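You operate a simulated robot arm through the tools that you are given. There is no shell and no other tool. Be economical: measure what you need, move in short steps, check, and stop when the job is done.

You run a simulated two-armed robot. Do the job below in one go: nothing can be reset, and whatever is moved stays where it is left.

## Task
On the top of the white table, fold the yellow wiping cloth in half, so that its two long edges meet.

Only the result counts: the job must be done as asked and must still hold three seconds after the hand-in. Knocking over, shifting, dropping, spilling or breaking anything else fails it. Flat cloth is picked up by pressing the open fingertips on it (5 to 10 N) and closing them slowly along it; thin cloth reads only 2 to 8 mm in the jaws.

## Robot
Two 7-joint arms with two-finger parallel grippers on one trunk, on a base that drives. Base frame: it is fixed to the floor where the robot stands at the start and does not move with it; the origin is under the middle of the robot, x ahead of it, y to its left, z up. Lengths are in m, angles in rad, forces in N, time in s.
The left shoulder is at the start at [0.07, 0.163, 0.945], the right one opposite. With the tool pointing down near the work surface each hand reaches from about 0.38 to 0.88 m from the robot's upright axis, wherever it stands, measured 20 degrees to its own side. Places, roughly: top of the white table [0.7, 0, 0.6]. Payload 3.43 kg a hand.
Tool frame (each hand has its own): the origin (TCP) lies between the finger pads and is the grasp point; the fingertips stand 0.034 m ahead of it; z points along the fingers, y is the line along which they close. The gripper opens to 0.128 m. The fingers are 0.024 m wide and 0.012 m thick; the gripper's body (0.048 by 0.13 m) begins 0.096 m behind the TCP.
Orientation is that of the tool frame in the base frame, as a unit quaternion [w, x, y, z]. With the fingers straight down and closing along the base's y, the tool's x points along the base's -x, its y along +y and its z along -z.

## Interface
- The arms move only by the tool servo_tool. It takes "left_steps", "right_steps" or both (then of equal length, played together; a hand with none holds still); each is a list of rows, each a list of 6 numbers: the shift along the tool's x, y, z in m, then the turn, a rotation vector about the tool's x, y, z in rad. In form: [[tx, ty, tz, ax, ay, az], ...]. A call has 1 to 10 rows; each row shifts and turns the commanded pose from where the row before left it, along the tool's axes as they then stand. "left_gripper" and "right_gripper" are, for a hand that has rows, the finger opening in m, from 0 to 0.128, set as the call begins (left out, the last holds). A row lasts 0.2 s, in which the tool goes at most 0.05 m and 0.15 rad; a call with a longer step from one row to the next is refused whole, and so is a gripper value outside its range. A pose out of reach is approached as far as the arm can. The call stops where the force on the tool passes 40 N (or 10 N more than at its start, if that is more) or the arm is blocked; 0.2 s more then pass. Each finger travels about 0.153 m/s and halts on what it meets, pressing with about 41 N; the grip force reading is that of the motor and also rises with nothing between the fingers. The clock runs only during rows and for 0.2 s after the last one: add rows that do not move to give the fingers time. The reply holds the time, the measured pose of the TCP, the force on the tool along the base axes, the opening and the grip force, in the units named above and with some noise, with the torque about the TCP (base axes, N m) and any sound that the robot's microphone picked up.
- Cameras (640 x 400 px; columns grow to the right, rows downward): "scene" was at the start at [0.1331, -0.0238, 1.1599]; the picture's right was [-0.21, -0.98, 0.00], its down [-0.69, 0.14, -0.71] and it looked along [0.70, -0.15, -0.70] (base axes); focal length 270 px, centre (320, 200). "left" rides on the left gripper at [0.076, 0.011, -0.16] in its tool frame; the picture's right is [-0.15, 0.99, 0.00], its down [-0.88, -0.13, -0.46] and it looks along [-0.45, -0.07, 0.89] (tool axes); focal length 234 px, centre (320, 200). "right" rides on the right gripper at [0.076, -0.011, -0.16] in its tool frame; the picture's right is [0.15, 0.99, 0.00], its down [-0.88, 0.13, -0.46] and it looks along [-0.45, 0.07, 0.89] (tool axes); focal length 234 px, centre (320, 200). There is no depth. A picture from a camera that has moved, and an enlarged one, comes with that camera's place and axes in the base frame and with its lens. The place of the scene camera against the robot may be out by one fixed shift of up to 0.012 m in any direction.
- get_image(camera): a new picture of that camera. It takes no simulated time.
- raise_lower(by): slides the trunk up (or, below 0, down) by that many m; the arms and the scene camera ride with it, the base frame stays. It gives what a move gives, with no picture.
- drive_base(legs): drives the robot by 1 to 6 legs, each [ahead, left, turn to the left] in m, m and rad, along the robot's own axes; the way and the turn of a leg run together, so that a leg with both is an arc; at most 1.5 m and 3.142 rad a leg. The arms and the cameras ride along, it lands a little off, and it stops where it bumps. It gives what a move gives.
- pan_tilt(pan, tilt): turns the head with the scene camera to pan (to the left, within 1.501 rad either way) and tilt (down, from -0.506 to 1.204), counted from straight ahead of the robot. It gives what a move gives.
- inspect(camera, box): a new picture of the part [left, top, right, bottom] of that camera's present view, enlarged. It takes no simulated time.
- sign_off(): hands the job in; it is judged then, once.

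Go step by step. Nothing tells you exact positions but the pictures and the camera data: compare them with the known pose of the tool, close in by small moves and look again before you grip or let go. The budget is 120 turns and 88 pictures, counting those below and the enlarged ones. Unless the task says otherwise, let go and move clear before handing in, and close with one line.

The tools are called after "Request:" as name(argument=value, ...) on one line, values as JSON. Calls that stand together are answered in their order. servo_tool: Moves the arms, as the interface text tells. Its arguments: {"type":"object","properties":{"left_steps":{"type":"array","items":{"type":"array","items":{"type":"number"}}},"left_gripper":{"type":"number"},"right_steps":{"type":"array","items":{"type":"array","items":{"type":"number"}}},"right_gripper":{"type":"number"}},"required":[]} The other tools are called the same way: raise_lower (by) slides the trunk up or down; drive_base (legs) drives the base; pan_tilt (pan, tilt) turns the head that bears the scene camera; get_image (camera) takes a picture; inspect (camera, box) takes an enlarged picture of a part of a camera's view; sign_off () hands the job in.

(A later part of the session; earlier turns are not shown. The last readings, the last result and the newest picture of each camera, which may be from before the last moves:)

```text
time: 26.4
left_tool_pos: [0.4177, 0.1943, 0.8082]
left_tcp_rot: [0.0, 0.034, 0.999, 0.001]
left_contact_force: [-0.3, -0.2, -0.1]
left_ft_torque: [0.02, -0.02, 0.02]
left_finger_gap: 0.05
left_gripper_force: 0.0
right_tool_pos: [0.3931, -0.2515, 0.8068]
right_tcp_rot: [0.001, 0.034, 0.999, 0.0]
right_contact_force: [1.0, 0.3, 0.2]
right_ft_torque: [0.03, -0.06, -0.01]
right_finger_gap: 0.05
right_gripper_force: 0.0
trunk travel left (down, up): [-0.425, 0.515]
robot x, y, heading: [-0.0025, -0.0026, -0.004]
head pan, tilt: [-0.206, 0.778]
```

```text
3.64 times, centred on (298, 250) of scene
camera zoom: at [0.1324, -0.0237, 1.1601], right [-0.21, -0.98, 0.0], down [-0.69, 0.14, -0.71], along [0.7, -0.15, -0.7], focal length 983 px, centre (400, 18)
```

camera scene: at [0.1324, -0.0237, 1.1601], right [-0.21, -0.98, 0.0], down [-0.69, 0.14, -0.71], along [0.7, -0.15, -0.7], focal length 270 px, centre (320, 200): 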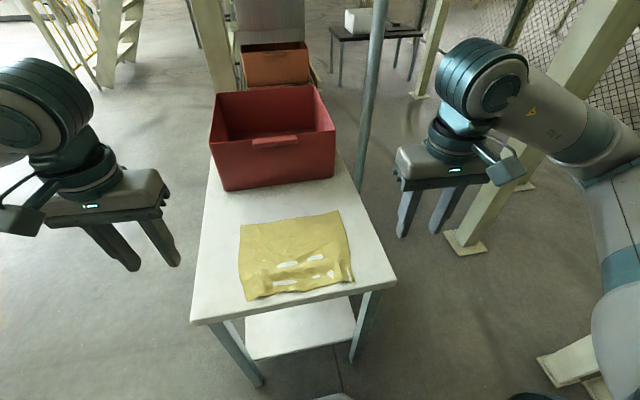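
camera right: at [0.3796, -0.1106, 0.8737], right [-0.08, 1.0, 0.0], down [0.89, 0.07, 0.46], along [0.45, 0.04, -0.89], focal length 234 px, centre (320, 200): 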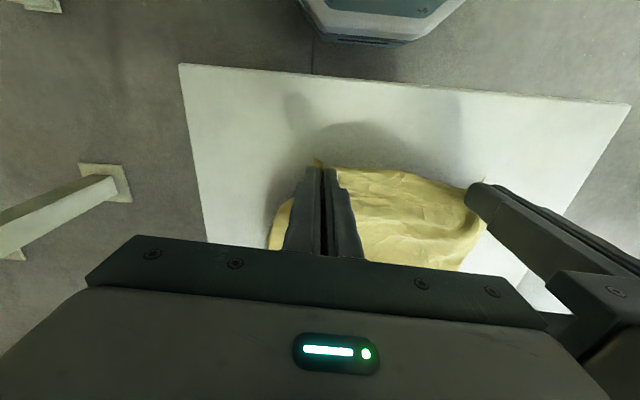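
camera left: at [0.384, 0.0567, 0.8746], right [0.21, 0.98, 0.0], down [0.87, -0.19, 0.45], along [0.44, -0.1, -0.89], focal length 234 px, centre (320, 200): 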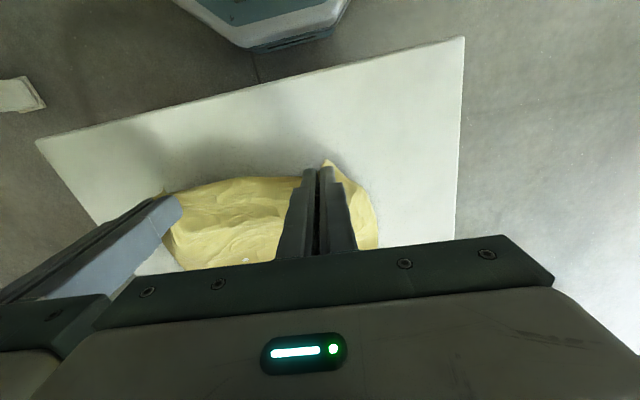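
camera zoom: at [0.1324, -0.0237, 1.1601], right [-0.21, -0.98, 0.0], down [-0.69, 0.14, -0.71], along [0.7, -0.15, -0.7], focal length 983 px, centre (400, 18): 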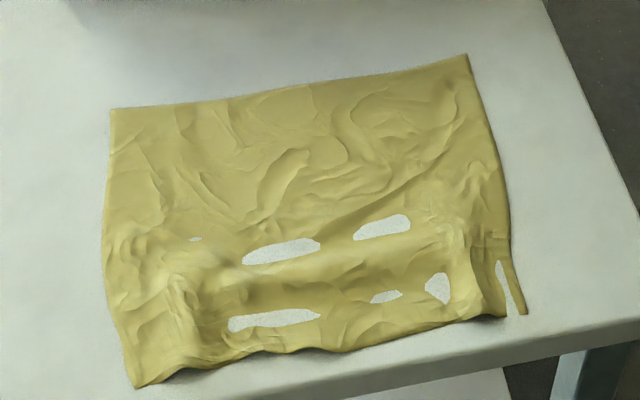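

The cloth lies spread again, with its far edge now at about x≈0.596 and near edge at about 0.387, well clear of the bin. I'll back the base up 0.15 m to give the arms room for the tilted fold.

Request:
drive_base(legs=[[-0.15, 0, 0]])

Request:
get_image(camera="scene")

```text
time: 27.8
left_tool_pos: [0.2675, 0.1945, 0.8084]
left_tcp_rot: [0.0, 0.033, 0.999, 0.0]
left_contact_force: [-0.1, 0.3, -0.2]
left_ft_torque: [-0.01, -0.03, 0.04]
left_finger_gap: 0.0499
left_gripper_force: 0.0
right_tool_pos: [0.2421, -0.2504, 0.8076]
right_tcp_rot: [0.001, 0.032, 0.999, 0.0]
right_contact_force: [-0.5, -0.3, -0.4]
right_ft_torque: [0.01, -0.04, 0.03]
right_finger_gap: 0.05
right_gripper_force: 0.1
trunk travel left (down, up): [-0.425, 0.515]
robot x, y, heading: [-0.1505, -0.0004, -0.002]
head pan, tilt: [-0.206, 0.778]
```

```text
64 pictures are left
camera scene: at [-0.0184, -0.0237, 1.1601], right [-0.2, -0.98, 0.0], down [-0.69, 0.14, -0.71], along [0.7, -0.15, -0.7], focal length 270 px, centre (320, 200)
```

scene: 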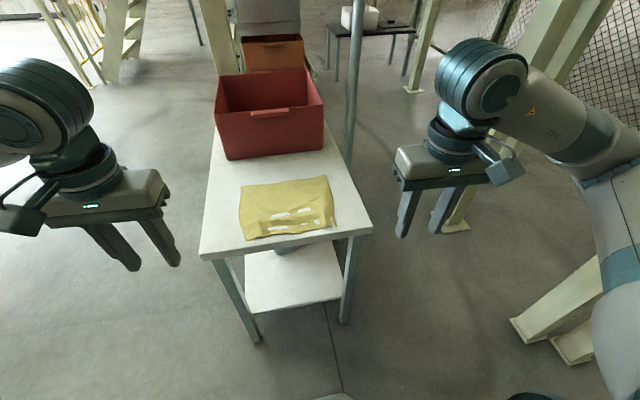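

Next I'll bring both hands over the far corners, then straighten the yaw and tilt the fingers forward about 0.25 rad.

Request:
servo_tool(left_steps=[[-0.0371, -0.0133, 0.0076, 0, 0, 0], [-0.0371, -0.0133, 0.0076, 0, 0, 0], [-0.0371, -0.0133, 0.0076, 0, 0, 0], [-0.0371, -0.0133, 0.0076, 0, 0, 0], [-0.0371, -0.0133, 0.0076, 0, 0, 0], [-0.0371, -0.0133, 0.0076, 0, 0, 0], [-0.0371, -0.0133, 0.0076, 0, 0, 0], [-0.0371, -0.0133, 0.0076, 0, 0, 0], [-0.0371, -0.0133, 0.0076, 0, 0, 0], [0, 0, 0, 0, 0, 0]], right_steps=[[-0.0381, 0.0157, 0.0076, 0, 0, 0], [-0.0381, 0.0157, 0.0076, 0, 0, 0], [-0.0381, 0.0157, 0.0076, 0, 0, 0], [-0.0381, 0.0157, 0.0076, 0, 0, 0], [-0.0381, 0.0157, 0.0076, 0, 0, 0], [-0.0381, 0.0157, 0.0076, 0, 0, 0], [-0.0381, 0.0157, 0.0076, 0, 0, 0], [-0.0381, 0.0157, 0.0076, 0, 0, 0], [-0.0381, 0.0157, 0.0076, 0, 0, 0], [0, 0, 0, 0, 0, 0]])

Request:
servo_tool(left_steps=[[0, 0, 0, 0, 0, -0.066], [0, 0, 0, 0, -0.125, 0], [0, 0, 0, 0, -0.125, 0], [0, 0, 0, 0, 0, 0]], right_steps=[[0, 0, 0, 0, 0, -0.066], [0, 0, 0, 0, -0.125, 0], [0, 0, 0, 0, -0.125, 0], [0, 0, 0, 0, 0, 0]], left_gripper=0.05, right_gripper=0.05)

Request:
get_image(camera="left")

Request:
get_image(camera="right")

Request:
inspect(camera="scene", box=[210, 145, 370, 245])

```text
time: 30.0
left_tool_pos: [0.5951, 0.0535, 0.7394]
left_tcp_rot: [0.0, 0.034, 0.999, 0.0]
left_contact_force: [-0.5, -0.2, -0.3]
left_ft_torque: [-0.04, -0.02, -0.03]
left_finger_gap: 0.0502
left_gripper_force: 0.0
right_tool_pos: [0.5956, -0.1303, 0.738]
right_tcp_rot: [0.0, 0.032, 0.999, -0.001]
right_contact_force: [0.8, -0.4, -0.4]
right_ft_torque: [0.0, -0.01, -0.01]
right_finger_gap: 0.0498
right_gripper_force: 0.0
trunk travel left (down, up): [-0.425, 0.515]
robot x, y, heading: [-0.1473, -0.0019, 0.006]
head pan, tilt: [-0.206, 0.778]
```

```text
time: 31.0
left_tool_pos: [0.595, 0.0523, 0.7372]
left_tcp_rot: [0.124, -0.001, 0.992, 0.0]
left_contact_force: [0.7, -1.0, 1.1]
left_ft_torque: [0.02, -0.03, 0.01]
left_finger_gap: 0.0501
left_gripper_force: 0.0
right_tool_pos: [0.5946, -0.1313, 0.7369]
right_tcp_rot: [0.126, 0.001, 0.992, 0.0]
right_contact_force: [-0.1, -0.4, 0.2]
right_ft_torque: [-0.02, 0.0, -0.04]
right_finger_gap: 0.0501
right_gripper_force: 0.0
trunk travel left (down, up): [-0.425, 0.515]
robot x, y, heading: [-0.1515, 0.0003, 0.003]
head pan, tilt: [-0.206, 0.778]
```

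```text
63 pictures are left
camera left: at [0.4806, 0.0638, 0.874], right [0.14, 0.99, 0.04], down [0.74, -0.13, 0.66], along [0.66, -0.07, -0.75], focal length 234 px, centre (320, 200)
```

left: 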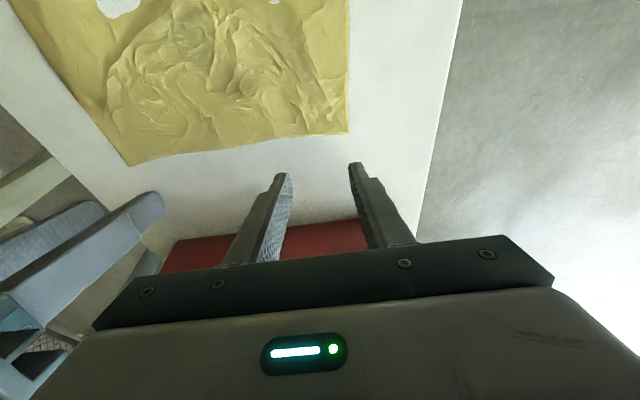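

```text
62 pictures are left
camera right: at [0.4819, -0.1419, 0.8735], right [-0.14, 0.99, -0.04], down [0.74, 0.13, 0.66], along [0.66, 0.07, -0.75], focal length 234 px, centre (320, 200)
```

right: 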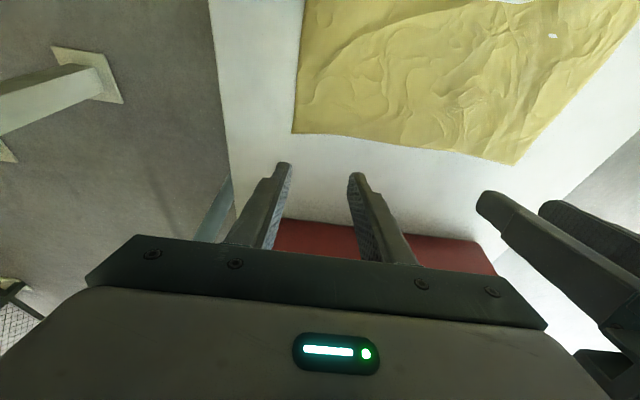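

```text
4.00 times, centred on (290, 195) of scene
camera zoom: at [-0.0168, -0.0237, 1.1599], right [-0.2, -0.98, 0.0], down [-0.69, 0.14, -0.71], along [0.7, -0.15, -0.7], focal length 1081 px, centre (440, 220)
```

zoom: 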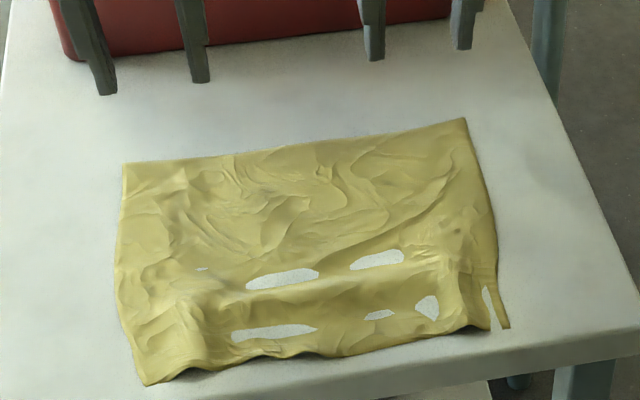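

Two cameras agree: the far edge is at x≈0.597, from y=0.086 to y=-0.163. I'll descend to just above the cloth at x≈0.592.

Request:
servo_tool(left_steps=[[0.0055, -0.002, 0.0175, 0, 0, 0], [0.0055, -0.002, 0.0175, 0, 0, 0], [0.0055, -0.002, 0.0175, 0, 0, 0], [0, 0, 0, 0, 0, 0]], right_steps=[[0.0055, 0.0023, 0.0175, 0, 0, 0], [0.0055, 0.0023, 0.0175, 0, 0, 0], [0.0055, 0.0023, 0.0175, 0, 0, 0], [0, 0, 0, 0, 0, 0]])

Request:
inspect(camera="scene", box=[210, 145, 370, 245])

Request:
get_image(camera="left")

Request:
get_image(camera="right")

```text
time: 32.0
left_tool_pos: [0.5914, 0.0457, 0.6846]
left_tcp_rot: [0.125, -0.001, 0.992, -0.001]
left_contact_force: [-0.4, 0.2, 0.1]
left_ft_torque: [0.02, -0.01, -0.01]
left_finger_gap: 0.0502
left_gripper_force: 0.1
right_tool_pos: [0.5916, -0.1237, 0.6832]
right_tcp_rot: [0.125, 0.001, 0.992, -0.001]
right_contact_force: [-0.2, -1.1, -0.1]
right_ft_torque: [-0.01, -0.03, 0.03]
right_finger_gap: 0.0499
right_gripper_force: 0.1
trunk travel left (down, up): [-0.425, 0.515]
robot x, y, heading: [-0.151, -0.0006, -0.002]
head pan, tilt: [-0.206, 0.778]
```

```text
4.00 times, centred on (290, 195) of scene
camera zoom: at [-0.0173, -0.0237, 1.16], right [-0.2, -0.98, 0.0], down [-0.69, 0.14, -0.71], along [0.7, -0.15, -0.7], focal length 1081 px, centre (440, 220)
```

zoom: 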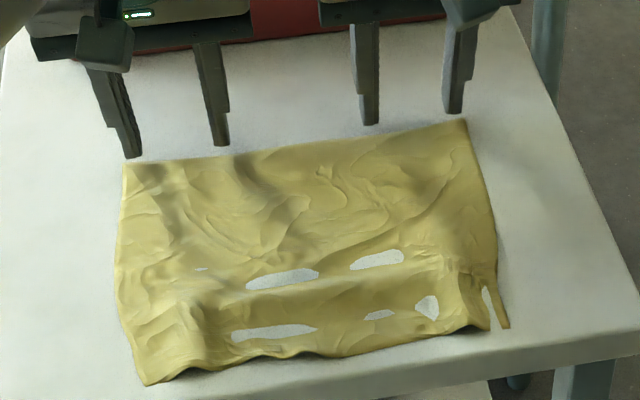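

```text
59 pictures are left
camera left: at [0.4773, 0.0577, 0.8193], right [0.14, 0.99, 0.04], down [0.74, -0.13, 0.66], along [0.66, -0.07, -0.75], focal length 234 px, centre (320, 200)
```

left: 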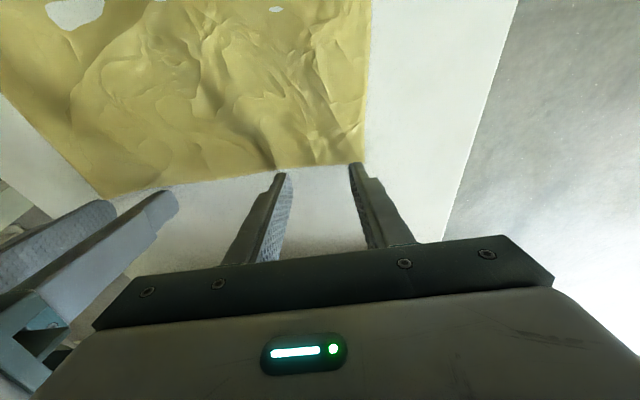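

```text
58 pictures are left
camera right: at [0.4789, -0.1348, 0.8191], right [-0.14, 0.99, -0.04], down [0.74, 0.13, 0.66], along [0.66, 0.07, -0.75], focal length 234 px, centre (320, 200)
```

right: 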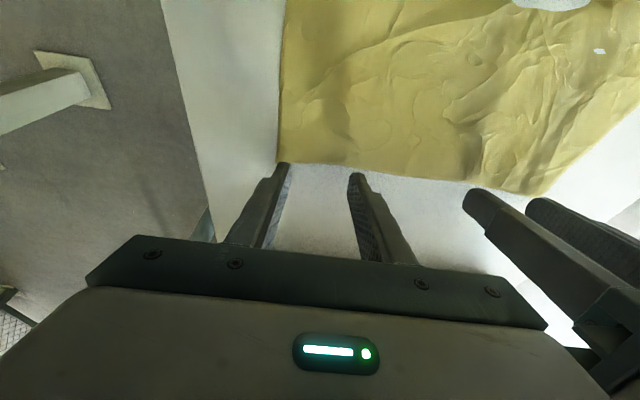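

The tips are just inside the edge. I'll shift 3 mm onto the cloth and ease down to contact.

Request:
servo_tool(left_steps=[[0.0041, 0, 0.0041, 0, 0, 0], [0.0003, 0, 0.001, 0, 0, 0], [0.0002, 0, 0.001, 0, 0, 0], [0, 0, 0, 0, 0, 0]], right_steps=[[0.0041, 0, 0.0041, 0, 0, 0], [0.0003, 0, 0.001, 0, 0, 0], [0, 0, 0, 0, 0, 0], [0, 0, 0, 0, 0, 0]])

Request:
servo_tool(left_steps=[[0.0002, 0, 0.0008, 0, 0, 0], [0, 0, 0, 0, 0, 0]], right_steps=[[0.0002, 0, 0.0008, 0, 0, 0], [0, 0, 0, 0, 0, 0]])

```text
time: 33.0
left_tool_pos: [0.589, 0.0471, 0.6778]
left_tcp_rot: [0.125, 0.0, 0.992, 0.0]
left_contact_force: [0.8, -0.2, 4.2]
left_ft_torque: [0.02, 0.01, -0.01]
left_finger_gap: 0.0501
left_gripper_force: 0.0
right_tool_pos: [0.5884, -0.1246, 0.6783]
right_tcp_rot: [0.124, 0.0, 0.992, 0.0]
right_contact_force: [0.0, 0.5, 0.4]
right_ft_torque: [0.02, 0.02, -0.02]
right_finger_gap: 0.0502
right_gripper_force: 0.2
trunk travel left (down, up): [-0.425, 0.515]
robot x, y, heading: [-0.1484, 0.0018, 0.002]
head pan, tilt: [-0.206, 0.778]
```

```text
time: 33.6
left_tool_pos: [0.5867, 0.0468, 0.6759]
left_tcp_rot: [0.125, -0.001, 0.992, 0.0]
left_contact_force: [3.1, -0.5, 11.1]
left_ft_torque: [0.08, -0.03, -0.02]
left_finger_gap: 0.0502
left_gripper_force: 0.0
right_tool_pos: [0.589, -0.1233, 0.678]
right_tcp_rot: [0.125, -0.001, 0.992, 0.001]
right_contact_force: [0.0, -0.3, 0.0]
right_ft_torque: [-0.01, -0.03, 0.02]
right_finger_gap: 0.0501
right_gripper_force: 0.0
trunk travel left (down, up): [-0.425, 0.515]
robot x, y, heading: [-0.1519, -0.0004, 0.001]
head pan, tilt: [-0.206, 0.778]
```

Left is at 11 N; I'll continue the right alone.

Request:
servo_tool(right_steps=[[0.0002, 0, 0.0008, 0, 0, 0], [0, 0, 0, 0, 0, 0]])

Request:
servo_tool(right_steps=[[0.0001, 0, 0.0006, 0, 0, 0], [0, 0, 0, 0, 0, 0]])

```text
time: 34.2
left_tool_pos: [0.5869, 0.0464, 0.6772]
left_tcp_rot: [0.125, -0.001, 0.992, 0.001]
left_contact_force: [2.6, -0.2, 14.2]
left_ft_torque: [0.02, -0.05, -0.01]
left_finger_gap: 0.0497
left_gripper_force: 0.2
right_tool_pos: [0.5891, -0.1245, 0.6769]
right_tcp_rot: [0.125, 0.0, 0.992, 0.0]
right_contact_force: [0.4, 0.3, 2.6]
right_ft_torque: [0.04, -0.01, 0.0]
right_finger_gap: 0.0502
right_gripper_force: 0.1
trunk travel left (down, up): [-0.425, 0.515]
robot x, y, heading: [-0.1536, 0.0018, 0.0]
head pan, tilt: [-0.206, 0.778]
```

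```text
time: 34.8
left_tool_pos: [0.5865, 0.0469, 0.6773]
left_tcp_rot: [0.126, -0.001, 0.992, 0.0]
left_contact_force: [3.3, -0.9, 14.3]
left_ft_torque: [-0.01, -0.04, 0.0]
left_finger_gap: 0.0499
left_gripper_force: 0.0
right_tool_pos: [0.588, -0.1246, 0.6762]
right_tcp_rot: [0.126, 0.001, 0.992, -0.001]
right_contact_force: [1.1, -0.4, 6.8]
right_ft_torque: [0.03, -0.05, 0.01]
right_finger_gap: 0.0499
right_gripper_force: 0.1
trunk travel left (down, up): [-0.425, 0.515]
robot x, y, heading: [-0.153, 0.0008, -0.004]
head pan, tilt: [-0.206, 0.778]
```

Both are pressed now, left 14 N and right 7 N. I'll close slowly.

Request:
servo_tool(left_steps=[[0, 0, 0, 0, 0, 0], [0, 0, 0, 0, 0, 0]], right_steps=[[0, 0, 0.0004, 0, 0, 0], [0, 0, 0, 0, 0, 0]], left_gripper=0.044, right_gripper=0.044)

Request:
servo_tool(left_steps=[[0, 0, 0, 0, 0, 0], [0, 0, 0, 0, 0, 0]], right_steps=[[0, 0, 0.0001, 0, 0, 0], [0, 0, 0, 0, 0, 0]], left_gripper=0.038, right_gripper=0.038)

Request:
servo_tool(left_steps=[[0, 0, 0, 0, 0, 0], [0, 0, 0, 0, 0, 0]], right_steps=[[0, 0, 0.0001, 0, 0, 0], [0, 0, 0, 0, 0, 0]], left_gripper=0.032, right_gripper=0.032)

Request:
inspect(camera="scene", box=[210, 145, 370, 245])

```text
time: 35.4
left_tool_pos: [0.5863, 0.0475, 0.677]
left_tcp_rot: [0.126, 0.0, 0.992, -0.001]
left_contact_force: [0.6, -1.2, 12.5]
left_ft_torque: [0.05, 0.01, 0.02]
left_finger_gap: 0.0429
left_gripper_force: 0.0
right_tool_pos: [0.5892, -0.1236, 0.6771]
right_tcp_rot: [0.126, 0.001, 0.992, 0.001]
right_contact_force: [-0.1, 1.1, 10.2]
right_ft_torque: [0.0, 0.04, -0.02]
right_finger_gap: 0.0433
right_gripper_force: 0.1
trunk travel left (down, up): [-0.425, 0.515]
robot x, y, heading: [-0.1522, -0.0035, 0.0]
head pan, tilt: [-0.206, 0.778]
```

```text
time: 36.0
left_tool_pos: [0.5869, 0.0465, 0.6769]
left_tcp_rot: [0.125, -0.001, 0.992, 0.0]
left_contact_force: [-0.2, -0.3, 8.9]
left_ft_torque: [-0.01, 0.03, 0.02]
left_finger_gap: 0.0371
left_gripper_force: 0.0
right_tool_pos: [0.5882, -0.1235, 0.6774]
right_tcp_rot: [0.126, 0.0, 0.992, 0.0]
right_contact_force: [-0.5, 0.0, 14.0]
right_ft_torque: [0.04, 0.1, -0.01]
right_finger_gap: 0.0371
right_gripper_force: 0.0
trunk travel left (down, up): [-0.425, 0.515]
robot x, y, heading: [-0.1474, -0.0002, 0.0]
head pan, tilt: [-0.206, 0.778]
```

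```text
time: 36.6
left_tool_pos: [0.5857, 0.0481, 0.6772]
left_tcp_rot: [0.125, -0.001, 0.992, 0.0]
left_contact_force: [-1.1, -0.2, 7.7]
left_ft_torque: [0.0, 0.05, 0.01]
left_finger_gap: 0.0317
left_gripper_force: 0.0
right_tool_pos: [0.5887, -0.1232, 0.6763]
right_tcp_rot: [0.127, 0.0, 0.992, 0.0]
right_contact_force: [0.1, 1.0, 14.8]
right_ft_torque: [0.06, 0.07, 0.01]
right_finger_gap: 0.0309
right_gripper_force: 0.0
trunk travel left (down, up): [-0.425, 0.515]
robot x, y, heading: [-0.152, 0.0004, 0.004]
head pan, tilt: [-0.206, 0.778]
```

```text
4.00 times, centred on (290, 195) of scene
camera zoom: at [-0.0197, -0.0235, 1.1603], right [-0.2, -0.98, 0.0], down [-0.69, 0.14, -0.71], along [0.7, -0.15, -0.7], focal length 1081 px, centre (440, 220)
```

zoom: 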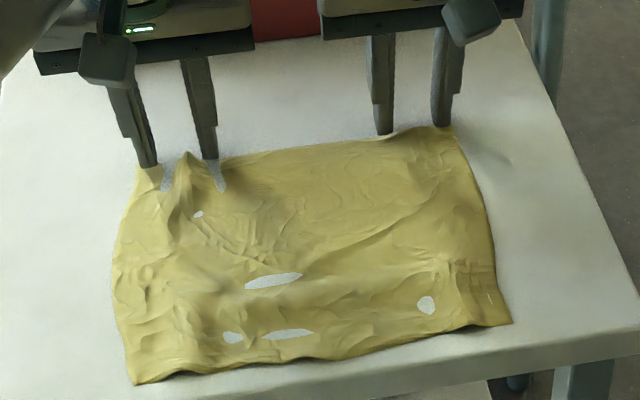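

Rucks are forming at both hands, so I'll keep closing slowly.

Request:
servo_tool(left_steps=[[0, 0, 0.0002, 0, 0, 0], [0, 0, 0, 0, 0, 0]], right_steps=[[0, 0, 0, 0, 0, 0], [0, 0, 0, 0, 0, 0]], left_gripper=0.025, right_gripper=0.025)

Request:
servo_tool(left_steps=[[0, 0, 0.0002, 0, 0, 0], [0, 0, 0, 0, 0, 0]], right_steps=[[0, 0, 0, 0, 0, 0], [0, 0, 0, 0, 0, 0]], left_gripper=0.018, right_gripper=0.018)

Request:
servo_tool(left_steps=[[0, 0, 0.0001, 0, 0, 0], [0, 0, 0, 0, 0, 0]], right_steps=[[0, 0, 0, 0, 0, 0], [0, 0, 0, 0, 0, 0]], left_gripper=0.011, right_gripper=0.011)

Request:
inspect(camera="scene", box=[210, 145, 370, 245])

```text
time: 37.2
left_tool_pos: [0.5865, 0.0478, 0.6766]
left_tcp_rot: [0.125, -0.001, 0.992, 0.0]
left_contact_force: [0.0, -2.0, 7.1]
left_ft_torque: [-0.06, 0.02, -0.01]
left_finger_gap: 0.0258
left_gripper_force: 1.0
right_tool_pos: [0.5879, -0.1241, 0.6773]
right_tcp_rot: [0.126, 0.0, 0.992, -0.001]
right_contact_force: [-0.9, 1.7, 17.2]
right_ft_torque: [0.09, 0.09, 0.0]
right_finger_gap: 0.0245
right_gripper_force: 0.0
trunk travel left (down, up): [-0.425, 0.515]
robot x, y, heading: [-0.1487, -0.0018, 0.007]
head pan, tilt: [-0.206, 0.778]
```

```text
time: 37.8
left_tool_pos: [0.5864, 0.047, 0.6769]
left_tcp_rot: [0.126, 0.0, 0.992, -0.001]
left_contact_force: [0.2, 1.5, 7.9]
left_ft_torque: [0.02, 0.03, -0.04]
left_finger_gap: 0.0178
left_gripper_force: 0.2
right_tool_pos: [0.5867, -0.123, 0.6773]
right_tcp_rot: [0.125, 0.0, 0.992, 0.001]
right_contact_force: [-0.6, -0.2, 17.8]
right_ft_torque: [0.01, 0.05, 0.03]
right_finger_gap: 0.0169
right_gripper_force: 0.1
trunk travel left (down, up): [-0.425, 0.515]
robot x, y, heading: [-0.1501, -0.003, 0.0]
head pan, tilt: [-0.206, 0.778]
```

```text
time: 38.4
left_tool_pos: [0.5855, 0.047, 0.6772]
left_tcp_rot: [0.126, -0.001, 0.992, 0.0]
left_contact_force: [-1.0, -1.0, 8.6]
left_ft_torque: [-0.11, 0.05, 0.0]
left_finger_gap: 0.0109
left_gripper_force: 0.3
right_tool_pos: [0.5891, -0.1221, 0.6768]
right_tcp_rot: [0.126, -0.001, 0.992, 0.0]
right_contact_force: [0.3, 3.4, 17.2]
right_ft_torque: [0.14, 0.02, 0.04]
right_finger_gap: 0.0112
right_gripper_force: 0.4
trunk travel left (down, up): [-0.425, 0.515]
robot x, y, heading: [-0.1494, 0.0001, -0.001]
head pan, tilt: [-0.206, 0.778]
```

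```text
4.00 times, centred on (290, 195) of scene
camera zoom: at [-0.0199, -0.0232, 1.1604], right [-0.2, -0.98, 0.0], down [-0.69, 0.14, -0.71], along [0.7, -0.15, -0.7], focal length 1081 px, centre (440, 220)
```

zoom: 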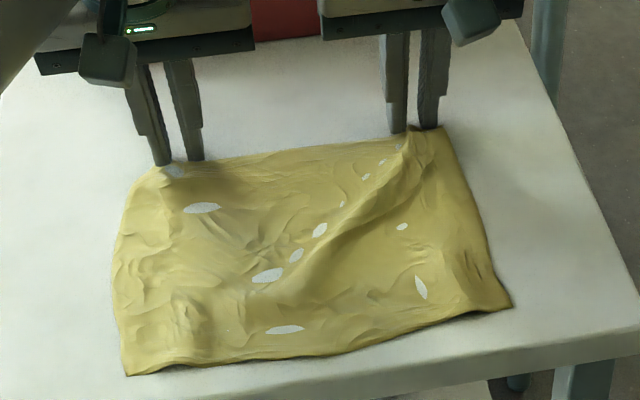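

The right has a ruck but the left may have slipped, so I'll close both fully and check.

Request:
servo_tool(left_steps=[[0, 0, 0.0002, 0, 0, 0], [0, 0, 0, 0, 0, 0]], right_steps=[[0, 0, 0, 0, 0, 0], [0, 0, 0, 0, 0, 0]], left_gripper=0.006, right_gripper=0.006)

Request:
servo_tool(left_steps=[[0, 0, 0, 0, 0, 0], [0, 0, 0, 0, 0, 0], [0, 0, 0, 0, 0, 0]], right_steps=[[0, 0, 0, 0, 0, 0], [0, 0, 0, 0, 0, 0], [0, 0, 0, 0, 0, 0]], left_gripper=0.0, right_gripper=0.0)

Request:
inspect(camera="scene", box=[210, 145, 370, 245])

```text
time: 39.0
left_tool_pos: [0.5867, 0.0471, 0.6776]
left_tcp_rot: [0.126, -0.001, 0.992, 0.0]
left_contact_force: [-1.3, -1.6, 13.2]
left_ft_torque: [-0.1, 0.09, 0.02]
left_finger_gap: 0.0066
left_gripper_force: 1.0
right_tool_pos: [0.5876, -0.1237, 0.6765]
right_tcp_rot: [0.126, 0.0, 0.992, 0.0]
right_contact_force: [2.9, 2.5, 15.7]
right_ft_torque: [0.11, -0.01, -0.03]
right_finger_gap: 0.0067
right_gripper_force: 0.5
trunk travel left (down, up): [-0.425, 0.515]
robot x, y, heading: [-0.1476, 0.0004, -0.002]
head pan, tilt: [-0.206, 0.778]
```

```text
time: 39.8
left_tool_pos: [0.5856, 0.0484, 0.6773]
left_tcp_rot: [0.126, -0.002, 0.992, 0.0]
left_contact_force: [1.6, -2.7, 13.3]
left_ft_torque: [-0.13, 0.06, 0.0]
left_finger_gap: 0.0
left_gripper_force: 32.9
right_tool_pos: [0.5874, -0.1237, 0.6767]
right_tcp_rot: [0.126, -0.001, 0.992, 0.0]
right_contact_force: [0.3, 5.0, 14.9]
right_ft_torque: [0.17, 0.01, -0.1]
right_finger_gap: 0.002
right_gripper_force: 37.0
trunk travel left (down, up): [-0.425, 0.515]
robot x, y, heading: [-0.1515, -0.0012, 0.003]
head pan, tilt: [-0.206, 0.778]
```

```text
4.00 times, centred on (290, 195) of scene
camera zoom: at [-0.0201, -0.0234, 1.1604], right [-0.2, -0.98, 0.0], down [-0.69, 0.14, -0.71], along [0.7, -0.15, -0.7], focal length 1081 px, centre (440, 220)
```

zoom: 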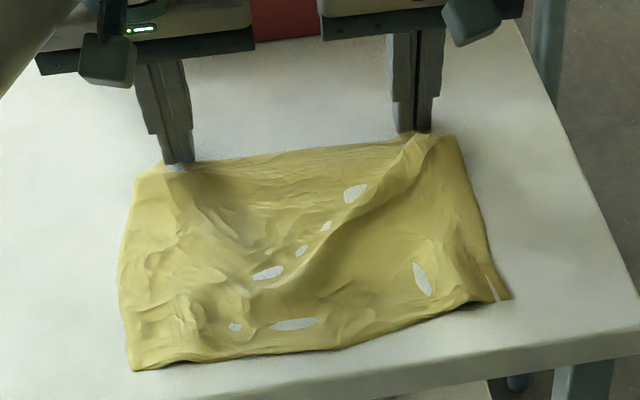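

The right holds (2.0 mm) and the left slipped off. I'll lift the left, reopen, and move it 6 mm deeper and 9 mm inward.

Request:
servo_tool(left_steps=[[-0.0025, 0, -0.0097, 0, 0, 0], [0, 0, 0, 0, 0, 0]], left_gripper=0.0)

Request:
servo_tool(left_steps=[[0.0058, -0.009, -0.0015, 0, 0, 0], [0, 0, 0, 0, 0, 0], [0.0018, 0, 0.0072, 0, 0, 0], [0.0004, 0, 0.0015, 0, 0, 0], [0.0003, 0, 0.0015, 0, 0, 0], [0, 0, 0, 0, 0, 0]], left_gripper=0.044)

Request:
inspect(camera="scene", box=[210, 145, 370, 245])

Request:
get_image(camera="left")

```text
time: 40.4
left_tool_pos: [0.5872, 0.0467, 0.6852]
left_tcp_rot: [0.125, 0.0, 0.992, 0.0]
left_contact_force: [-0.1, 0.5, -0.7]
left_ft_torque: [0.01, -0.01, 0.02]
left_finger_gap: 0.0001
left_gripper_force: 32.9
right_tool_pos: [0.589, -0.123, 0.677]
right_tcp_rot: [0.126, 0.0, 0.992, 0.0]
right_contact_force: [-1.9, 2.4, 20.8]
right_ft_torque: [0.06, 0.13, -0.02]
right_finger_gap: 0.0017
right_gripper_force: 36.6
trunk travel left (down, up): [-0.425, 0.515]
robot x, y, heading: [-0.1518, 0.0022, 0.001]
head pan, tilt: [-0.206, 0.778]
```

```text
time: 41.8
left_tool_pos: [0.5816, 0.0381, 0.6782]
left_tcp_rot: [0.127, -0.001, 0.992, -0.001]
left_contact_force: [-0.5, 0.6, 5.9]
left_ft_torque: [0.0, 0.05, -0.01]
left_finger_gap: 0.0441
left_gripper_force: 0.2
right_tool_pos: [0.5887, -0.1241, 0.6773]
right_tcp_rot: [0.126, -0.001, 0.992, 0.001]
right_contact_force: [1.2, 1.0, 20.5]
right_ft_torque: [-0.02, 0.01, -0.01]
right_finger_gap: 0.0015
right_gripper_force: 36.6
trunk travel left (down, up): [-0.425, 0.515]
robot x, y, heading: [-0.1507, 0.0001, -0.0]
head pan, tilt: [-0.206, 0.778]
```

```text
4.00 times, centred on (290, 195) of scene
camera zoom: at [-0.0198, -0.0233, 1.1604], right [-0.2, -0.98, 0.0], down [-0.69, 0.14, -0.71], along [0.7, -0.15, -0.7], focal length 1081 px, centre (440, 220)
```

zoom: 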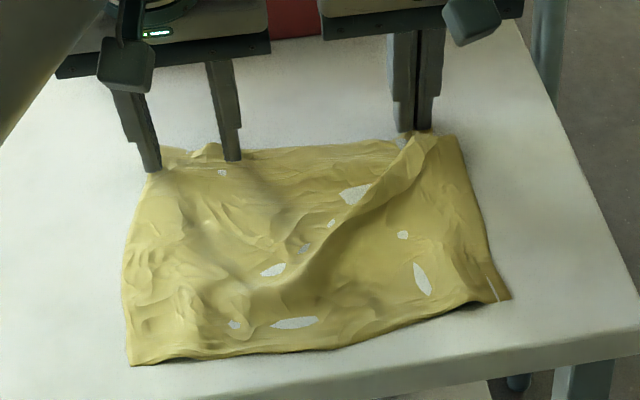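

```text
53 pictures are left
camera left: at [0.4668, 0.0489, 0.8129], right [0.14, 0.99, 0.04], down [0.74, -0.13, 0.66], along [0.66, -0.07, -0.75], focal length 234 px, centre (320, 200)
```

left: 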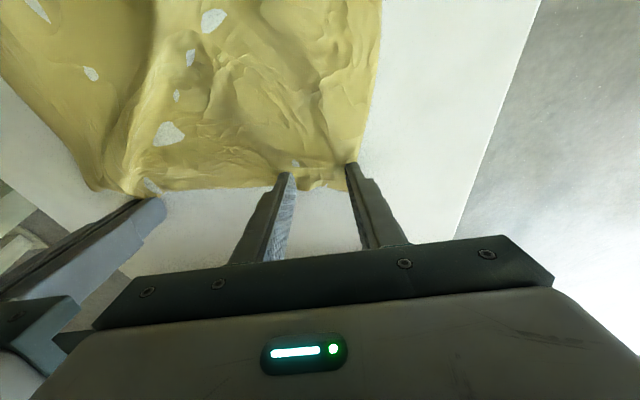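

The left fingers are now on the cloth at 6 N. I'll press a bit more and close slowly.

Request:
servo_tool(left_steps=[[0.0002, 0, 0.0007, 0, 0, 0], [0, 0, 0, 0, 0, 0]], left_gripper=0.044)

Request:
servo_tool(left_steps=[[0, 0, 0.0003, 0, 0, 0], [0, 0, 0, 0, 0, 0]], left_gripper=0.038)

Request:
servo_tool(left_steps=[[0, 0, 0.0002, 0, 0, 0], [0, 0, 0, 0, 0, 0]], left_gripper=0.032)

```text
time: 42.4
left_tool_pos: [0.581, 0.0364, 0.6764]
left_tcp_rot: [0.127, -0.001, 0.992, -0.001]
left_contact_force: [0.6, 1.1, 13.2]
left_ft_torque: [0.04, 0.02, 0.02]
left_finger_gap: 0.044
left_gripper_force: 0.1
right_tool_pos: [0.5875, -0.1231, 0.6761]
right_tcp_rot: [0.126, 0.001, 0.992, 0.0]
right_contact_force: [3.8, 0.5, 17.7]
right_ft_torque: [0.02, -0.05, -0.01]
right_finger_gap: 0.0016
right_gripper_force: 36.4
trunk travel left (down, up): [-0.425, 0.515]
robot x, y, heading: [-0.15, 0.0016, 0.002]
head pan, tilt: [-0.206, 0.778]
```

```text
time: 43.0
left_tool_pos: [0.5811, 0.0376, 0.677]
left_tcp_rot: [0.127, -0.001, 0.992, -0.001]
left_contact_force: [0.6, -1.1, 21.2]
left_ft_torque: [-0.05, 0.04, 0.04]
left_finger_gap: 0.0365
left_gripper_force: 0.0
right_tool_pos: [0.588, -0.1243, 0.6775]
right_tcp_rot: [0.126, 0.0, 0.992, 0.0]
right_contact_force: [2.6, 1.2, 12.8]
right_ft_torque: [0.05, -0.04, -0.01]
right_finger_gap: 0.0018
right_gripper_force: 36.9
trunk travel left (down, up): [-0.425, 0.515]
robot x, y, heading: [-0.1499, -0.0026, 0.001]
head pan, tilt: [-0.206, 0.778]
```

```text
time: 43.6
left_tool_pos: [0.5805, 0.0386, 0.6773]
left_tcp_rot: [0.127, -0.001, 0.992, 0.0]
left_contact_force: [1.8, -2.0, 26.2]
left_ft_torque: [-0.07, 0.01, 0.06]
left_finger_gap: 0.0301
left_gripper_force: 0.2
right_tool_pos: [0.5872, -0.1244, 0.6774]
right_tcp_rot: [0.126, 0.0, 0.992, 0.0]
right_contact_force: [1.9, 0.0, 10.0]
right_ft_torque: [0.04, -0.03, 0.0]
right_finger_gap: 0.0019
right_gripper_force: 36.2
trunk travel left (down, up): [-0.425, 0.515]
robot x, y, heading: [-0.1494, -0.0004, -0.0]
head pan, tilt: [-0.206, 0.778]
```

Pressure is a bit high, so I'll ease slightly and keep closing.

Request:
servo_tool(left_steps=[[0, 0, -0.0006, 0, 0, 0], [0, 0, 0, 0, 0, 0]], left_gripper=0.026)

Request:
servo_tool(left_steps=[[0, 0, -0.0002, 0, 0, 0], [0, 0, 0, 0, 0, 0]], left_gripper=0.02)

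Request:
inspect(camera="scene", box=[210, 145, 370, 245])

```text
time: 44.2
left_tool_pos: [0.5813, 0.0383, 0.6768]
left_tcp_rot: [0.126, 0.0, 0.992, -0.001]
left_contact_force: [1.8, -3.3, 25.6]
left_ft_torque: [-0.15, 0.04, 0.02]
left_finger_gap: 0.0252
left_gripper_force: 0.0
right_tool_pos: [0.5878, -0.1239, 0.6778]
right_tcp_rot: [0.126, 0.0, 0.992, -0.001]
right_contact_force: [-0.2, 3.2, 8.6]
right_ft_torque: [0.15, 0.04, -0.06]
right_finger_gap: 0.0018
right_gripper_force: 36.7
trunk travel left (down, up): [-0.425, 0.515]
robot x, y, heading: [-0.1466, -0.005, 0.002]
head pan, tilt: [-0.206, 0.778]
```

```text
time: 44.8
left_tool_pos: [0.5796, 0.0379, 0.6771]
left_tcp_rot: [0.126, 0.0, 0.992, 0.0]
left_contact_force: [-1.3, -5.9, 26.0]
left_ft_torque: [-0.29, 0.11, 0.01]
left_finger_gap: 0.0208
left_gripper_force: 0.6
right_tool_pos: [0.587, -0.1245, 0.676]
right_tcp_rot: [0.126, -0.001, 0.992, 0.001]
right_contact_force: [0.0, 5.7, 5.7]
right_ft_torque: [0.21, -0.01, -0.09]
right_finger_gap: 0.0017
right_gripper_force: 37.0
trunk travel left (down, up): [-0.425, 0.515]
robot x, y, heading: [-0.1528, 0.002, 0.003]
head pan, tilt: [-0.206, 0.778]
```

```text
4.00 times, centred on (290, 195) of scene
camera zoom: at [-0.0207, -0.0237, 1.1604], right [-0.2, -0.98, 0.0], down [-0.69, 0.14, -0.71], along [0.7, -0.15, -0.7], focal length 1081 px, centre (440, 220)
```

zoom: 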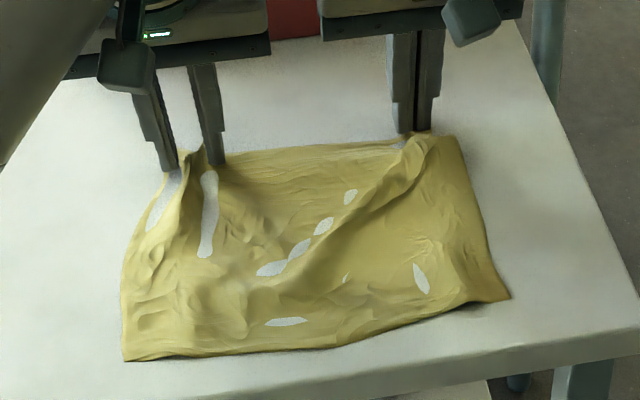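

A good ruck sits in the left jaws, so I'll finish closing it.

Request:
servo_tool(left_steps=[[0, 0, -0.0003, 0, 0, 0], [0, 0, 0, 0, 0, 0]], left_gripper=0.014)

Request:
servo_tool(left_steps=[[0, 0, 0, 0, 0, 0], [0, 0, 0, 0, 0, 0]], left_gripper=0.008)

Request:
servo_tool(left_steps=[[0, 0, 0, 0, 0, 0], [0, 0, 0, 0, 0, 0], [0, 0, 0, 0, 0, 0]], left_gripper=0.0)

```text
time: 45.4
left_tool_pos: [0.58, 0.0381, 0.6774]
left_tcp_rot: [0.126, -0.001, 0.992, 0.0]
left_contact_force: [0.3, -3.2, 23.4]
left_ft_torque: [-0.12, 0.07, 0.01]
left_finger_gap: 0.014
left_gripper_force: 0.0
right_tool_pos: [0.5875, -0.125, 0.6766]
right_tcp_rot: [0.126, -0.001, 0.992, 0.0]
right_contact_force: [-1.2, 4.9, 5.9]
right_ft_torque: [0.14, 0.07, -0.07]
right_finger_gap: 0.002
right_gripper_force: 36.9
trunk travel left (down, up): [-0.425, 0.515]
robot x, y, heading: [-0.1509, 0.0018, 0.002]
head pan, tilt: [-0.206, 0.778]
```

```text
time: 46.0
left_tool_pos: [0.5797, 0.0365, 0.6778]
left_tcp_rot: [0.127, -0.001, 0.992, 0.001]
left_contact_force: [-1.3, -2.3, 22.2]
left_ft_torque: [-0.1, 0.11, -0.02]
left_finger_gap: 0.0075
left_gripper_force: 0.0
right_tool_pos: [0.5873, -0.1247, 0.6757]
right_tcp_rot: [0.126, 0.0, 0.992, -0.001]
right_contact_force: [-0.5, 2.8, 7.5]
right_ft_torque: [0.1, 0.02, -0.07]
right_finger_gap: 0.0017
right_gripper_force: 36.9
trunk travel left (down, up): [-0.425, 0.515]
robot x, y, heading: [-0.1496, 0.001, -0.002]
head pan, tilt: [-0.206, 0.778]
```

```text
time: 46.8
left_tool_pos: [0.5803, 0.0371, 0.677]
left_tcp_rot: [0.126, -0.001, 0.992, 0.0]
left_contact_force: [-1.4, -8.3, 21.9]
left_ft_torque: [-0.31, 0.07, 0.03]
left_finger_gap: 0.002
left_gripper_force: 36.8
right_tool_pos: [0.5872, -0.1247, 0.6764]
right_tcp_rot: [0.126, 0.0, 0.992, 0.0]
right_contact_force: [0.7, 4.9, 7.4]
right_ft_torque: [0.21, 0.02, -0.12]
right_finger_gap: 0.0015
right_gripper_force: 36.5
trunk travel left (down, up): [-0.425, 0.515]
robot x, y, heading: [-0.1518, -0.001, 0.003]
head pan, tilt: [-0.206, 0.778]
```

Both hands now hold the far edge. I'll lift about 3 cm with a small pull back and check.

Request:
servo_tool(left_steps=[[0.0014, -0.001, -0.0107, 0, 0, 0], [0.0014, -0.001, -0.0107, 0, 0, 0], [0.0014, 0, -0.0107, 0, 0, 0], [0, 0, 0, 0, 0, 0]], right_steps=[[0.0014, 0.001, -0.0107, 0, 0, 0], [0.0014, 0.001, -0.0107, 0, 0, 0], [0.0014, 0, -0.0107, 0, 0, 0], [0, 0, 0, 0, 0, 0]])

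Request:
inspect(camera="scene", box=[210, 145, 370, 245])

Request:
get_image(camera="left")

Request:
get_image(camera="right")

```text
time: 47.8
left_tool_pos: [0.5707, 0.0369, 0.703]
left_tcp_rot: [0.124, 0.0, 0.992, 0.0]
left_contact_force: [0.1, -1.0, -0.3]
left_ft_torque: [-0.03, 0.0, 0.01]
left_finger_gap: 0.0018
left_gripper_force: 36.5
right_tool_pos: [0.5779, -0.1232, 0.7045]
right_tcp_rot: [0.125, -0.001, 0.992, 0.001]
right_contact_force: [0.4, 0.5, 0.2]
right_ft_torque: [0.03, 0.03, -0.01]
right_finger_gap: 0.0018
right_gripper_force: 36.9
trunk travel left (down, up): [-0.425, 0.515]
robot x, y, heading: [-0.1476, 0.0024, 0.002]
head pan, tilt: [-0.206, 0.778]
```

```text
4.00 times, centred on (290, 195) of scene
camera zoom: at [-0.0169, -0.0237, 1.1599], right [-0.2, -0.98, 0.0], down [-0.69, 0.14, -0.71], along [0.7, -0.15, -0.7], focal length 1081 px, centre (440, 220)
```

zoom: 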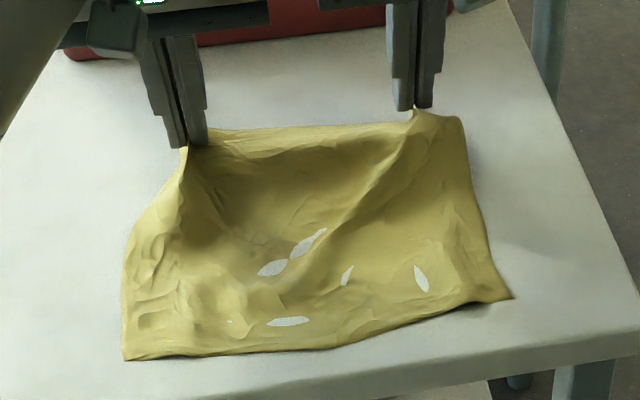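

```text
50 pictures are left
camera left: at [0.4568, 0.047, 0.8404], right [0.14, 0.99, 0.04], down [0.74, -0.13, 0.66], along [0.66, -0.06, -0.75], focal length 234 px, centre (320, 200)
```

left: 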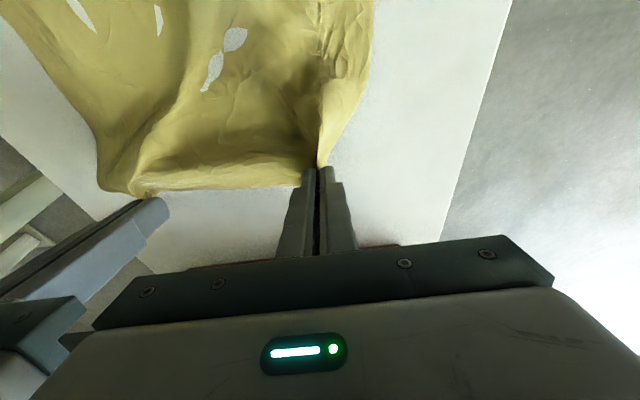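

```text
49 pictures are left
camera right: at [0.4641, -0.1336, 0.8403], right [-0.14, 0.99, -0.04], down [0.74, 0.13, 0.66], along [0.66, 0.07, -0.75], focal length 234 px, centre (320, 200)
```

right: 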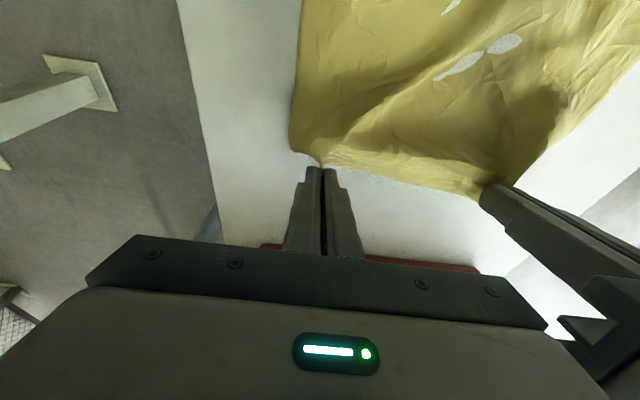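

The grip is right at the edge on both sides. Now I'll carry it up and back along an arc about the fold line x≈0.50, tilting the fingers forward as I go. This is the first half.

Request:
servo_tool(left_steps=[[0.0047, 0.0005, -0.0151, 0, -0.05, 0], [0.0047, 0.0005, -0.0151, 0, -0.05, 0], [0.0047, 0.0005, -0.0151, 0, -0.05, 0], [0.0089, 0.0005, -0.0119, 0, -0.05, 0], [0.0089, 0.0005, -0.0119, 0, -0.05, 0], [0.0089, 0.0005, -0.0119, 0, -0.05, 0], [0.0121, 0.0005, -0.0083, 0, -0.05, 0], [0.0121, 0.0005, -0.0083, 0, -0.05, 0], [0.0121, 0.0005, -0.0083, 0, -0.05, 0], [0, 0, 0, 0, 0, 0]], right_steps=[[0.0047, 0.0005, -0.0151, 0, -0.05, 0], [0.0047, 0.0005, -0.0151, 0, -0.05, 0], [0.0047, 0.0005, -0.0151, 0, -0.05, 0], [0.0089, 0.0005, -0.0119, 0, -0.05, 0], [0.0089, 0.0005, -0.0119, 0, -0.05, 0], [0.0089, 0.0005, -0.0119, 0, -0.05, 0], [0.0121, 0.0005, -0.0083, 0, -0.05, 0], [0.0121, 0.0005, -0.0083, 0, -0.05, 0], [0.0121, 0.0005, -0.0083, 0, -0.05, 0], [0, 0, 0, 0, 0, 0]])

Request:
get_image(camera="scene")

Request:
get_image(camera="left")

```text
time: 50.0
left_tool_pos: [0.4598, 0.0401, 0.7641]
left_tcp_rot: [0.342, -0.001, 0.94, 0.0]
left_contact_force: [0.3, -0.2, -0.8]
left_ft_torque: [-0.01, -0.01, -0.04]
left_finger_gap: 0.002
left_gripper_force: 36.4
right_tool_pos: [0.4663, -0.1174, 0.7636]
right_tcp_rot: [0.343, -0.001, 0.939, 0.0]
right_contact_force: [-0.2, 0.3, 0.5]
right_ft_torque: [0.01, -0.01, 0.04]
right_finger_gap: 0.002
right_gripper_force: 36.4
trunk travel left (down, up): [-0.425, 0.515]
robot x, y, heading: [-0.1552, -0.0035, 0.003]
head pan, tilt: [-0.206, 0.778]
```

```text
48 pictures are left
camera scene: at [-0.0169, -0.0237, 1.1599], right [-0.2, -0.98, 0.0], down [-0.69, 0.14, -0.71], along [0.7, -0.15, -0.7], focal length 270 px, centre (320, 200)
```

scene: 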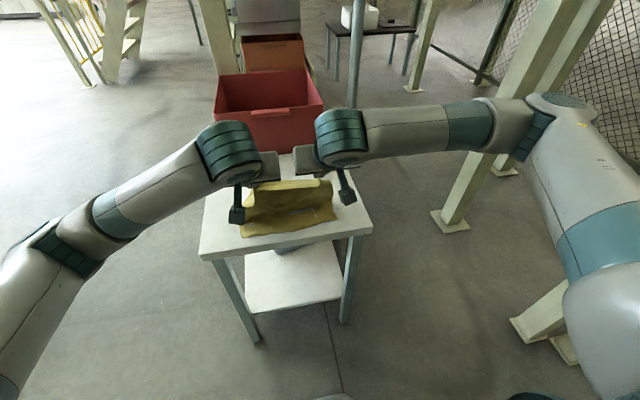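

```text
47 pictures are left
camera left: at [0.2981, 0.0509, 0.8377], right [0.11, 0.99, 0.09], down [0.38, -0.13, 0.92], along [0.92, -0.07, -0.39], focal length 234 px, centre (320, 200)
```

left: 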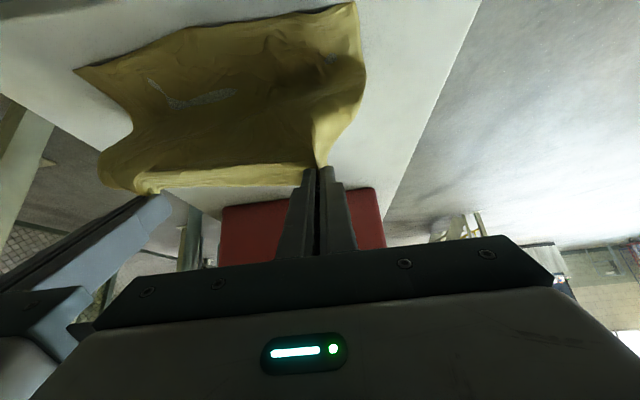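

The cloth is rising cleanly, so here is the second half of the arc.

Request:
servo_tool(left_steps=[[0.0139, 0, -0.004, 0, -0.05, 0], [0.0139, 0, -0.004, 0, -0.05, 0], [0.0139, 0, -0.004, 0, -0.05, 0], [0.0139, 0, -0.0009, 0, -0.05, 0], [0.0139, 0, -0.0009, 0, -0.05, 0], [0.0139, 0, -0.0009, 0, -0.05, 0], [0, 0, 0, 0, 0, 0]], right_steps=[[0.0139, 0, -0.004, 0, -0.05, 0], [0.0139, 0, -0.004, 0, -0.05, 0], [0.0139, 0, -0.004, 0, -0.05, 0], [0.0139, 0, -0.0009, 0, -0.05, 0], [0.0139, 0, -0.0009, 0, -0.05, 0], [0.0139, 0, -0.0009, 0, -0.05, 0], [0, 0, 0, 0, 0, 0]])

Request:
inspect(camera="scene", box=[210, 155, 370, 255])

Request:
get_image(camera="left")

Request:
get_image(camera="right")

```text
time: 51.6
left_tool_pos: [0.3922, 0.0396, 0.7133]
left_tcp_rot: [0.48, -0.001, 0.877, 0.001]
left_contact_force: [0.9, -0.2, 0.1]
left_ft_torque: [0.01, 0.07, -0.01]
left_finger_gap: 0.0017
left_gripper_force: 36.6
right_tool_pos: [0.4008, -0.1169, 0.7143]
right_tcp_rot: [0.479, 0.001, 0.878, 0.0]
right_contact_force: [-0.3, -0.1, 0.2]
right_ft_torque: [0.02, 0.01, -0.01]
right_finger_gap: 0.0015
right_gripper_force: 36.8
trunk travel left (down, up): [-0.425, 0.515]
robot x, y, heading: [-0.1503, 0.0001, 0.001]
head pan, tilt: [-0.206, 0.778]
```

```text
4.00 times, centred on (290, 205) of scene
camera zoom: at [-0.0171, -0.0236, 1.1599], right [-0.2, -0.98, 0.0], down [-0.69, 0.14, -0.71], along [0.7, -0.15, -0.7], focal length 1081 px, centre (440, 180)
```

zoom: 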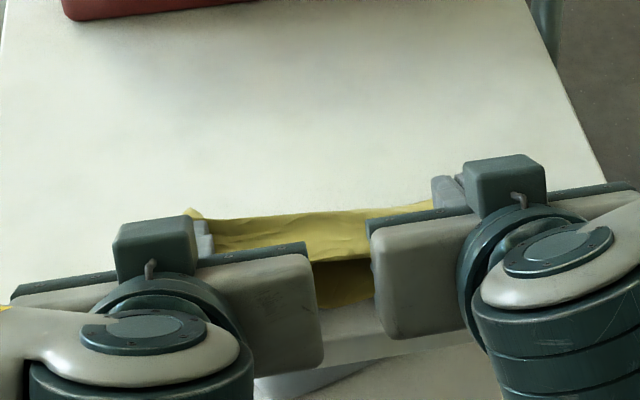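

```text
45 pictures are left
camera left: at [0.2163, 0.051, 0.7369], right [0.08, 0.99, 0.12], down [0.09, -0.13, 0.99], along [0.99, -0.07, -0.1], focal length 234 px, centre (320, 200)
```

left: 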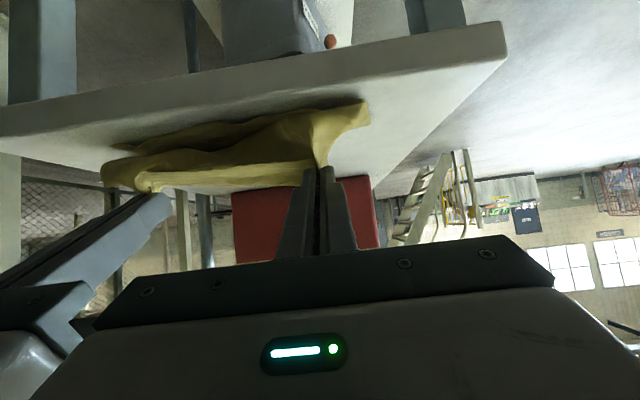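

```text
44 pictures are left
camera right: at [0.2245, -0.129, 0.7365], right [-0.08, 0.99, -0.12], down [0.09, 0.13, 0.99], along [0.99, 0.07, -0.1], focal length 234 px, centre (320, 200)
```

right: 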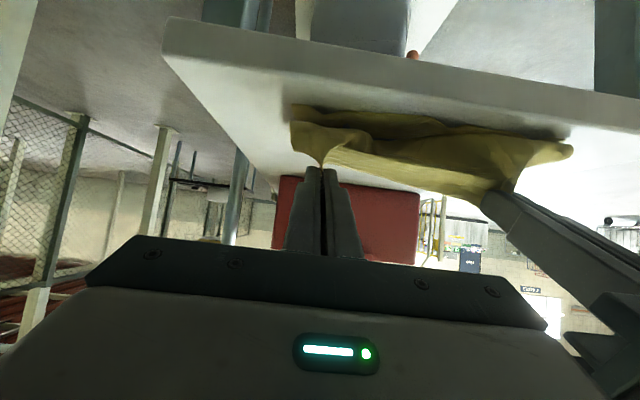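

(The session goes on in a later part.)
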